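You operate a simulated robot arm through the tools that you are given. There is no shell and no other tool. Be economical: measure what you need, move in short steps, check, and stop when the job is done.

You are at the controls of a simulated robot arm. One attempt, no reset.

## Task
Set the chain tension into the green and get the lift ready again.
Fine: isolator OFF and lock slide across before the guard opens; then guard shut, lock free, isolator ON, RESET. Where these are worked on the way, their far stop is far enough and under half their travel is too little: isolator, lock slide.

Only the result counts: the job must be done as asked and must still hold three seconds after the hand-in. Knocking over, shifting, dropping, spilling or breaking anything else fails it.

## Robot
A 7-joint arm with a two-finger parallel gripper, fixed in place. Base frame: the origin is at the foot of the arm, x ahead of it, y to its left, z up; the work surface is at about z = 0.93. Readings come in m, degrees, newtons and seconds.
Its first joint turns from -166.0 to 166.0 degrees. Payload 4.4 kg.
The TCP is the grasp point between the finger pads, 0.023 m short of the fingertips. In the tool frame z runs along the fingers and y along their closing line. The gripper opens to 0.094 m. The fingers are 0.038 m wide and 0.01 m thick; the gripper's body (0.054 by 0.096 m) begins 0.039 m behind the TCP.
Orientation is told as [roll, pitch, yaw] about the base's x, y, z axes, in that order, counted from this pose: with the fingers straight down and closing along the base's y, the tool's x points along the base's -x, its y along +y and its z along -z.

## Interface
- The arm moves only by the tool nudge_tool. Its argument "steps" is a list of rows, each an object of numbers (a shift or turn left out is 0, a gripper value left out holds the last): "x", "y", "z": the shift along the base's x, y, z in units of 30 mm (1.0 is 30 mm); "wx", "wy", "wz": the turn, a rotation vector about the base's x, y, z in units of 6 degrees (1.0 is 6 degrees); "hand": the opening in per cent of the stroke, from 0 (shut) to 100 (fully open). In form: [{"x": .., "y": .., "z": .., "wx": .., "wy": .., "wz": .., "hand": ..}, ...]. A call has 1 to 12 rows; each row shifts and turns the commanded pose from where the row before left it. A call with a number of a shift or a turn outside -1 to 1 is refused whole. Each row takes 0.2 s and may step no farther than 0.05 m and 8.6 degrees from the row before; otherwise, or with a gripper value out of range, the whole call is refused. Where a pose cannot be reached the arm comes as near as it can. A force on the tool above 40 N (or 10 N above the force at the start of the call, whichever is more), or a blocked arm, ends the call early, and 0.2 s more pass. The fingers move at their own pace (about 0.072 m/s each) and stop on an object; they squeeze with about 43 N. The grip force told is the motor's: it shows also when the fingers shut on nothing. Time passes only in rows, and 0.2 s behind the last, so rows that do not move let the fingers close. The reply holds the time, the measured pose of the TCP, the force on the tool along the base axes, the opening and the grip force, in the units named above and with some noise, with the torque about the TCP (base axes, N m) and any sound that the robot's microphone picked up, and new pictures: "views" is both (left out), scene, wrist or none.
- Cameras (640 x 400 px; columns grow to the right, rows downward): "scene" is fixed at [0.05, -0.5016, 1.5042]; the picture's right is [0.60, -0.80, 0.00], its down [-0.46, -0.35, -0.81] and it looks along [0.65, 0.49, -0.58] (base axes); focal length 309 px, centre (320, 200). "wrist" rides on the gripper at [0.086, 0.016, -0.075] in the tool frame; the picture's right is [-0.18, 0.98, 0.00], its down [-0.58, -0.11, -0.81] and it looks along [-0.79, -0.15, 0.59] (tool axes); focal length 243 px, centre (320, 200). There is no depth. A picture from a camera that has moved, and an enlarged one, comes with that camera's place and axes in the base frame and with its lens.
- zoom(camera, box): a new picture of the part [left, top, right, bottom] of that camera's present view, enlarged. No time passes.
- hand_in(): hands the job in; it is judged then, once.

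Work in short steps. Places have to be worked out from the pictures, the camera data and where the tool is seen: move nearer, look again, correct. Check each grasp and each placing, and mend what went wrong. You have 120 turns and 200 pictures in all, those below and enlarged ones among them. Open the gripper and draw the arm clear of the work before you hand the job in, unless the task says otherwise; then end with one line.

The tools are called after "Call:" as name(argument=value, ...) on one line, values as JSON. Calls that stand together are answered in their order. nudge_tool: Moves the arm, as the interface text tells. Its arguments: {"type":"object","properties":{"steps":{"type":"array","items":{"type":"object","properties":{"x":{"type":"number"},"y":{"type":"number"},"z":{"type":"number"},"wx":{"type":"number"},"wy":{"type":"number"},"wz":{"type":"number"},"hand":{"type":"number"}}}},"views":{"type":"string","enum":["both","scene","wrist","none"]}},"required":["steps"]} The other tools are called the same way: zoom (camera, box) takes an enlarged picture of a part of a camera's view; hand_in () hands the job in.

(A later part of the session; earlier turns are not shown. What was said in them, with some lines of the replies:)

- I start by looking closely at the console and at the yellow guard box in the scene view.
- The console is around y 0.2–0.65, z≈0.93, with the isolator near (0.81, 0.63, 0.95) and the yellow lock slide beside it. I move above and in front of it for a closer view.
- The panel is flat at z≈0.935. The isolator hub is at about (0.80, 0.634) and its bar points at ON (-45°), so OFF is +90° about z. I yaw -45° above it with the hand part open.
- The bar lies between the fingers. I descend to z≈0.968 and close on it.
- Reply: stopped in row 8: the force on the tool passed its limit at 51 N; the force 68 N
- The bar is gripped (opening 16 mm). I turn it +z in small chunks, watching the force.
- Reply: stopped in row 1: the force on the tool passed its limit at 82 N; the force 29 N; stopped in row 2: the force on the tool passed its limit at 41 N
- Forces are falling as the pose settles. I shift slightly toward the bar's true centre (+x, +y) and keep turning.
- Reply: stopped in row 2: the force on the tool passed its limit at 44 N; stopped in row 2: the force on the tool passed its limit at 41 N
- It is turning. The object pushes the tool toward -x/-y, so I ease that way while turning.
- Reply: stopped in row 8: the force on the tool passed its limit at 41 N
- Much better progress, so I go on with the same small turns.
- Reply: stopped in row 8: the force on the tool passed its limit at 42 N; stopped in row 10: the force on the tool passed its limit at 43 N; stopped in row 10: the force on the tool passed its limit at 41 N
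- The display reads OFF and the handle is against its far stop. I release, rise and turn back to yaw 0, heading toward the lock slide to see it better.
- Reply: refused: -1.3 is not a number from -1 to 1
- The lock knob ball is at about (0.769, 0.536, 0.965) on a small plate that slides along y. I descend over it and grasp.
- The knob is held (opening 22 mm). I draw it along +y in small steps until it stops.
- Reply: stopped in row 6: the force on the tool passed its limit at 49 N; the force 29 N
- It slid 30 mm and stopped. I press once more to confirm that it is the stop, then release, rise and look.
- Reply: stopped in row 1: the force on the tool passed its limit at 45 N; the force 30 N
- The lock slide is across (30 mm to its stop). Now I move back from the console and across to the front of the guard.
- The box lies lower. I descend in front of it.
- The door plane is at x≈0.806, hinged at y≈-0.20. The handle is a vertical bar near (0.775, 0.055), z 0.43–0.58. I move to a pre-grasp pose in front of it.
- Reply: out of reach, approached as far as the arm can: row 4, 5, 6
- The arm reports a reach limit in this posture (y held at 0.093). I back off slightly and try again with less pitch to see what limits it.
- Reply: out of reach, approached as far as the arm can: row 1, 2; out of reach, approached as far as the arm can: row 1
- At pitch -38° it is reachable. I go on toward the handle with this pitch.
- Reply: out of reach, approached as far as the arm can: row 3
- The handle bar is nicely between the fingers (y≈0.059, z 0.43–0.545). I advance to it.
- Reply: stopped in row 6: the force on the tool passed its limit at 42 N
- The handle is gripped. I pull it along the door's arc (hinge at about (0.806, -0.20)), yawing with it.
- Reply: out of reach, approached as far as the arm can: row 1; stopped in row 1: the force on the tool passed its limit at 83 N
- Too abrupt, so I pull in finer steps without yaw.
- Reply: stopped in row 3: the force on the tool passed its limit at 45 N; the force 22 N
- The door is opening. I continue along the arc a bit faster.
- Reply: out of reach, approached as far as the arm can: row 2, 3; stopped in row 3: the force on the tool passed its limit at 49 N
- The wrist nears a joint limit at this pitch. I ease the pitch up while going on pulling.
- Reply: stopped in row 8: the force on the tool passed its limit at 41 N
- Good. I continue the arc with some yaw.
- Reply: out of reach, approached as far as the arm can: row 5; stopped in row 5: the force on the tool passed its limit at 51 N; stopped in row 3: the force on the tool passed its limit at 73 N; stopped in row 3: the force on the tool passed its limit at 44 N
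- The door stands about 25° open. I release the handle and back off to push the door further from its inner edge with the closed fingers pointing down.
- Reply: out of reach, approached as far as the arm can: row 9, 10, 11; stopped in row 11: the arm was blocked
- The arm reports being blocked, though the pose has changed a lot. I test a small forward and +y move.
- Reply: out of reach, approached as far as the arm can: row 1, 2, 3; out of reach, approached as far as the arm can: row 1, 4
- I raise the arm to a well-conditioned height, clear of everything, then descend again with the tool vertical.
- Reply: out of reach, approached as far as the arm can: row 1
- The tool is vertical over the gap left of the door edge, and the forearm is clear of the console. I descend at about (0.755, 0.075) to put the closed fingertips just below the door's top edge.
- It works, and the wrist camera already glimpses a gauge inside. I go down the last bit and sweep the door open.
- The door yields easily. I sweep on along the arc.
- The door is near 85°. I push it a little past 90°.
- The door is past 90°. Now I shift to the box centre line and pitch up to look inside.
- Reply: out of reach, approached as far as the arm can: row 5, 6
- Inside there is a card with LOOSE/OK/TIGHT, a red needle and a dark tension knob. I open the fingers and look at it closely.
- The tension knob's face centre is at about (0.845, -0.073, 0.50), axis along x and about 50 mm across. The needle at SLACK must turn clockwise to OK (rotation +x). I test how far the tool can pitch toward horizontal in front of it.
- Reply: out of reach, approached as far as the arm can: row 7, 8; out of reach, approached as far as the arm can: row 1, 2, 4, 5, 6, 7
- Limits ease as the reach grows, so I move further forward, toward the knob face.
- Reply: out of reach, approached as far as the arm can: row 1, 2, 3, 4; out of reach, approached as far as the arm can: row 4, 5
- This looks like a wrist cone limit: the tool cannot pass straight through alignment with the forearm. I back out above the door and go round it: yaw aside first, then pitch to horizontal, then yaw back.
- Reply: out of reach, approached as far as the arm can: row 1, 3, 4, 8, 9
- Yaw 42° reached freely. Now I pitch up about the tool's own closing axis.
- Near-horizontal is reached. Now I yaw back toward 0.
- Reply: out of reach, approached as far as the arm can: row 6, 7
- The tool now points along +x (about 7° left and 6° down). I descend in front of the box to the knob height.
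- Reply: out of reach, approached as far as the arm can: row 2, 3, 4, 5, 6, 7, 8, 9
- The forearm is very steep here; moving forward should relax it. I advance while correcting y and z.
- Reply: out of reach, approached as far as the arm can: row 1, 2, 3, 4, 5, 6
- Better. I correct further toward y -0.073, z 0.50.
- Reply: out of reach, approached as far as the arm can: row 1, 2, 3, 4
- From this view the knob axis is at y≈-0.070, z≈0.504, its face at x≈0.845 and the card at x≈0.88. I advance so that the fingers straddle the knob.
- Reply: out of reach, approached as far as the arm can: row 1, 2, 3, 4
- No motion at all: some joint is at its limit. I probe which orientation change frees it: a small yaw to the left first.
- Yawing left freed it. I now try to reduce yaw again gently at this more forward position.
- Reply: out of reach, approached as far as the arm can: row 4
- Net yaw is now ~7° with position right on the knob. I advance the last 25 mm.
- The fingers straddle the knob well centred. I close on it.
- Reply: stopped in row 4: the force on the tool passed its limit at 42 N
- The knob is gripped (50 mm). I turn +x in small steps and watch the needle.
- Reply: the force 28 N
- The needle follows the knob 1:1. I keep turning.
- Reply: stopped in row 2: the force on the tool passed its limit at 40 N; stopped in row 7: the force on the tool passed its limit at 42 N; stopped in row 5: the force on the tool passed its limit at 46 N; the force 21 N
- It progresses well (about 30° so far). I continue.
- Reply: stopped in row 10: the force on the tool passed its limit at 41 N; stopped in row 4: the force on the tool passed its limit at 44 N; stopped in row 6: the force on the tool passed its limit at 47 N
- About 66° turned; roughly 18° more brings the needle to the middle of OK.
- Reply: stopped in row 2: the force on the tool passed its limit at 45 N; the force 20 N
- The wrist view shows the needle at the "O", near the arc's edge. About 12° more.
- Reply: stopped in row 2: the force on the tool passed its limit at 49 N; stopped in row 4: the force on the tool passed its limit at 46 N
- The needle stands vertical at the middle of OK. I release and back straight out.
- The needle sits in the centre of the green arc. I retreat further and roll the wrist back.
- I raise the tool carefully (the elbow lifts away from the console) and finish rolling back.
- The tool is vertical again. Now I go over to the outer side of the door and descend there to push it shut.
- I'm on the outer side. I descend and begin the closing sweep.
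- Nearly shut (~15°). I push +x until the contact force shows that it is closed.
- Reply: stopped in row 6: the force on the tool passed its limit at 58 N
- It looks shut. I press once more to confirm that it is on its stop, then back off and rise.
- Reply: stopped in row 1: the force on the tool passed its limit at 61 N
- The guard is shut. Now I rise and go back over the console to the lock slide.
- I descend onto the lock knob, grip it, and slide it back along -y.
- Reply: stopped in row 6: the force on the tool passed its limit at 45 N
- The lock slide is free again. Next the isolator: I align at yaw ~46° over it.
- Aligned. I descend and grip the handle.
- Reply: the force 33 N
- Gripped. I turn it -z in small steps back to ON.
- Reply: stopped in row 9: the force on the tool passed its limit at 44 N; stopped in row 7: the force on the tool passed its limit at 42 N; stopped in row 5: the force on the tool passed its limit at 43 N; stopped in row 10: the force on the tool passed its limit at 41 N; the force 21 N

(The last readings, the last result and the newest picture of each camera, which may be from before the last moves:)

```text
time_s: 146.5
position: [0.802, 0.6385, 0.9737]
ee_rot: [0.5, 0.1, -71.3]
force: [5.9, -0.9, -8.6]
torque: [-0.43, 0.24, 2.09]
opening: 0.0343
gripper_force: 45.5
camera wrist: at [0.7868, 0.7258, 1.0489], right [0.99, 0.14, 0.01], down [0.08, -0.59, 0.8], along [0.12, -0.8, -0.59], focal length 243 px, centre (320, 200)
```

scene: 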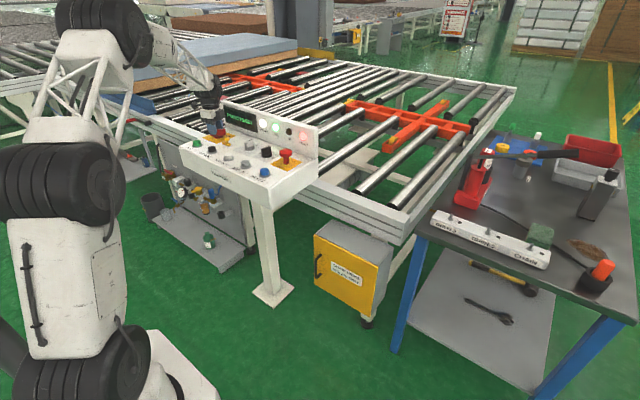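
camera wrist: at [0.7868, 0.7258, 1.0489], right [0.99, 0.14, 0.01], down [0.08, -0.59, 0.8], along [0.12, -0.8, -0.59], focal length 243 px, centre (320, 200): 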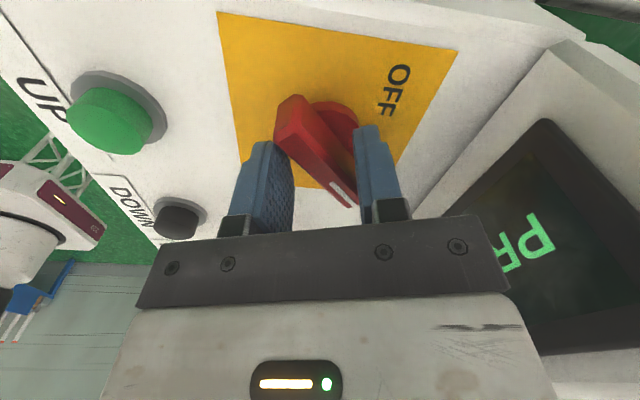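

The display shows PRESS RESET; the handle reached its ON stop (I over-turned and the pads slipped on it). I open, lift off, and look.

Call:
nudge_tool(steps=[{"wz": 0.6, "hand": 60}, {}, {}, {"z": 0.8}, {"z": 1}, {"z": 1}, {"z": 1, "wz": 1}, {"wz": 1, "x": -0.5}, {"wz": 1, "x": -0.5}, {"wz": 1, "x": -0.5}, {"wz": 1, "x": -0.5}, {"wz": 1, "x": -0.5}], views="none")

Call:
zoom(camera="scene", box=[170, 90, 330, 190])

```text
time_s: 149.1
position: [0.7265, 0.6368, 1.0868]
ee_rot: [0.5, 0.1, -31.4]
force: [0.1, -0.7, -0.6]
torque: [0.01, -0.04, 0.01]
opening: 0.0565
gripper_force: 0.1
```

```text
4.00 times, centred on (250, 140) of scene
camera zoom: at [0.05, -0.5016, 1.5042], right [0.6, -0.8, 0.0], down [-0.46, -0.35, -0.81], along [0.65, 0.49, -0.58], focal length 1236 px, centre (600, 440)
```

zoom: 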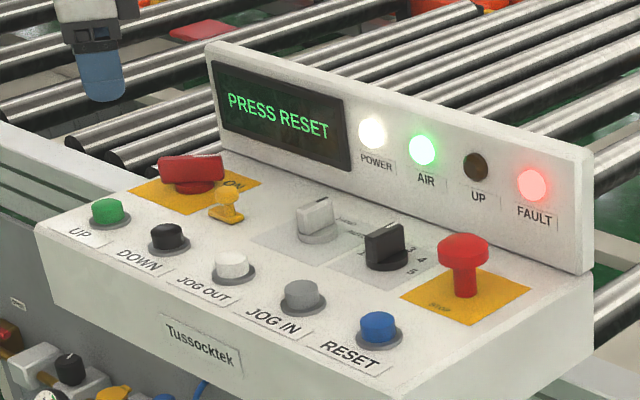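

Isolator ON, PRESS RESET shown. I close the fingers and go above the blue RESET button (about (0.70, 0.24)).

Call:
nudge_tool(steps=[{"y": -1, "x": -0.1, "wz": 1, "hand": 0}, {"y": -1, "x": -0.1, "wz": 1}, {"y": -1, "x": -0.1, "wz": 1}, {"y": -1, "x": -0.1, "wz": 1}, {"y": -1, "x": -0.1, "wz": 1}, {"y": -1, "x": -0.1, "wz": 0.23}, {"y": -1, "x": -0.1}, {"y": -1, "x": -0.1}, {"y": -1, "x": -0.1}, {"y": -1}, {"y": -1}, {"y": -1, "x": -0.5}], views="wrist")

```text
time_s: 151.7
position: [0.6859, 0.2772, 1.0864]
ee_rot: [0.5, 0.1, -0.2]
force: [0.3, -0.3, 0.1]
torque: [0.03, 0.0, 0.02]
opening: 0.0
gripper_force: 41.8
camera wrist: at [0.5973, 0.2932, 1.1616], right [0.19, 0.98, 0.01], down [0.58, -0.12, 0.8], along [0.79, -0.15, -0.59], focal length 243 px, centre (320, 200)
```

wrist: 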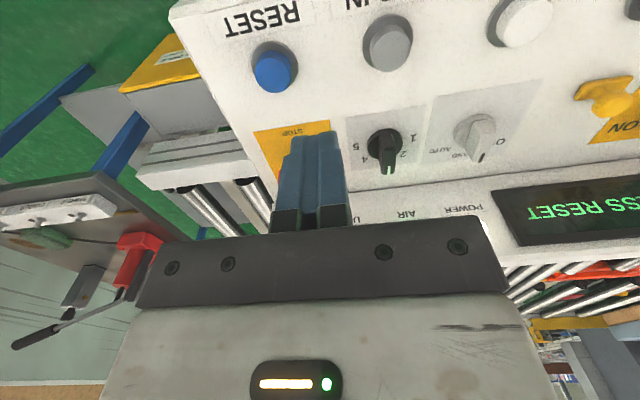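

RESET is at about (0.692, 0.235). I move over it, come down, and press in small steps.

Call:
nudge_tool(steps=[{"x": 0.2, "y": -0.7}, {"y": -0.7}, {"z": -0.8}, {"z": -0.8}, {"z": -0.8}, {"z": -0.6}, {}], views="wrist")

Call:
zoom(camera="scene", box=[220, 120, 316, 180])

```text
time_s: 153.3
position: [0.69, 0.2381, 0.9988]
ee_rot: [0.5, 0.1, -0.2]
force: [0.5, -1.0, 0.3]
torque: [0.01, 0.02, -0.01]
opening: 0.0
gripper_force: 42.1
camera wrist: at [0.6028, 0.254, 1.0749], right [0.19, 0.98, 0.01], down [0.58, -0.12, 0.8], along [0.79, -0.15, -0.59], focal length 243 px, centre (320, 200)
```

wrist: 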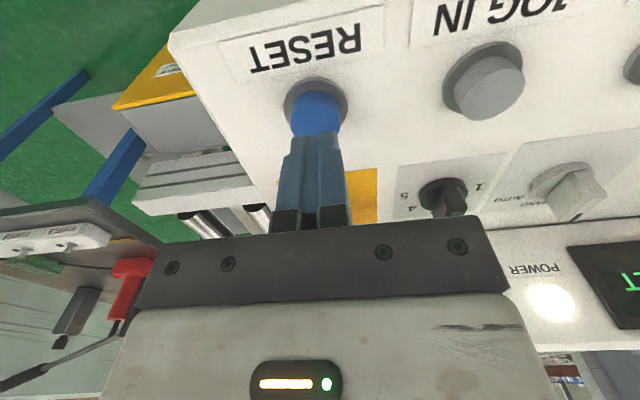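

```text
6.67 times, centred on (268, 150) of scene
camera zoom: at [0.05, -0.5016, 1.5042], right [0.6, -0.8, 0.0], down [-0.46, -0.35, -0.81], along [0.65, 0.49, -0.58], focal length 2061 px, centre (667, 533)
```

zoom: 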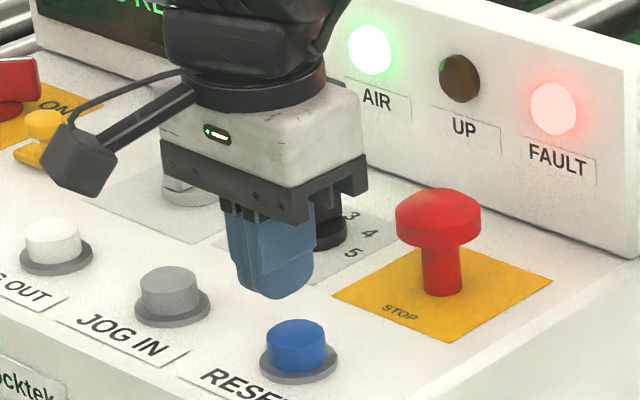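

The fingertip is slightly off centre; I shift by (+4, -6) mm and press.

Call:
nudge_tool(steps=[{"x": 0.13, "y": -0.2}, {"z": -0.3}, {"z": -0.2}, {"z": -0.15}, {"z": -0.15}, {"z": -0.15}, {"z": -0.15}, {"z": -0.1}, {"z": -0.1}], views="none")

Call:
zoom(camera="scene", box=[200, 90, 328, 170])

```text
time_s: 155.3
position: [0.6939, 0.2299, 0.9609]
ee_rot: [0.6, 0.0, -0.2]
force: [1.0, 2.6, 12.1]
torque: [0.12, 0.02, -0.03]
opening: 0.0
gripper_force: 43.1
heard: click
```

```text
5.00 times, centred on (264, 130) of scene
camera zoom: at [0.05, -0.5016, 1.5042], right [0.6, -0.8, 0.0], down [-0.46, -0.35, -0.81], along [0.65, 0.49, -0.58], focal length 1546 px, centre (600, 550)
```

zoom: 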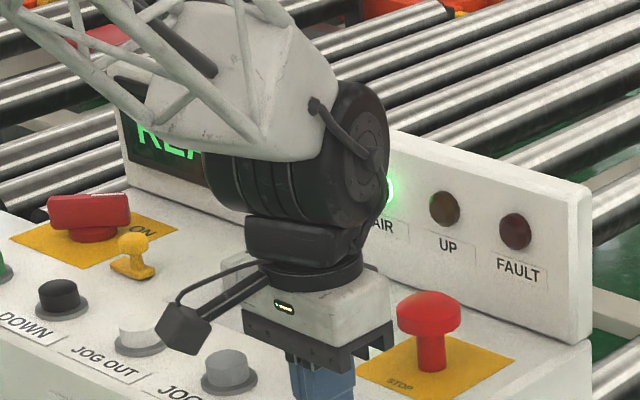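

A click was heard, FAULT is out and the display shows "REA…". I lift off, open the hand and draw clear.

Call:
nudge_tool(steps=[{"z": 0.6}, {"z": 1}, {"z": 1}, {"z": 1}, {"z": 1, "hand": 80}, {"z": 1, "x": -0.8}, {"z": 1, "x": -0.8}, {"x": -0.8}, {"x": -0.8}, {"x": -0.5}], views="scene")

Call:
zoom(camera="scene", box=[170, 90, 330, 190])

Call:
zoom(camera="scene", box=[290, 200, 418, 320])

```text
time_s: 157.5
position: [0.5859, 0.231, 1.1572]
ee_rot: [0.4, 0.0, -0.3]
force: [-0.6, 0.0, -1.0]
torque: [-0.02, 0.0, 0.01]
opening: 0.0754
gripper_force: 0.0
```

scene: 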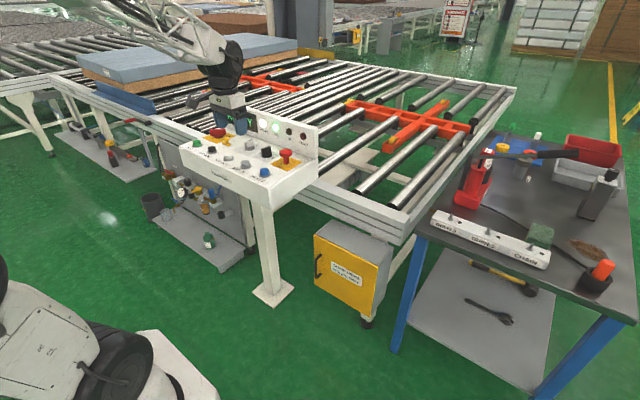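

```text
4.00 times, centred on (250, 140) of scene
camera zoom: at [0.05, -0.5016, 1.5042], right [0.6, -0.8, 0.0], down [-0.46, -0.35, -0.81], along [0.65, 0.49, -0.58], focal length 1236 px, centre (600, 440)
```

zoom: 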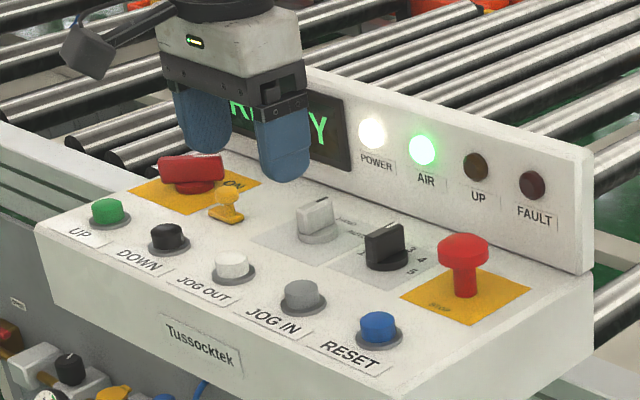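

```text
3.33 times, centred on (354, 260) of scene
camera zoom: at [0.05, -0.5016, 1.5042], right [0.6, -0.8, 0.0], down [-0.46, -0.35, -0.81], along [0.65, 0.49, -0.58], focal length 1030 px, centre (207, 0)
```

zoom: 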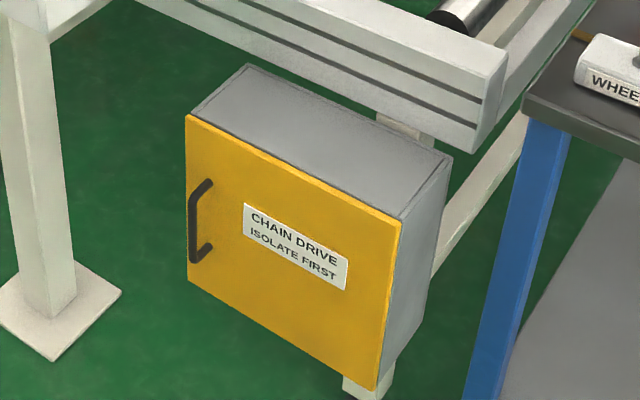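

The display reads READY with FAULT out, the guard is shut, the lock free and the isolator ON. The arm is clear with the hand open, so I hand in.

Call:
hand_in()

```text
The job is handed in.
```

The chain tension needle is in the middle of the green, the guard is shut, the lock slide is free, the isolator is ON, and after RESET the panel shows READY with the FAULT lamp out.
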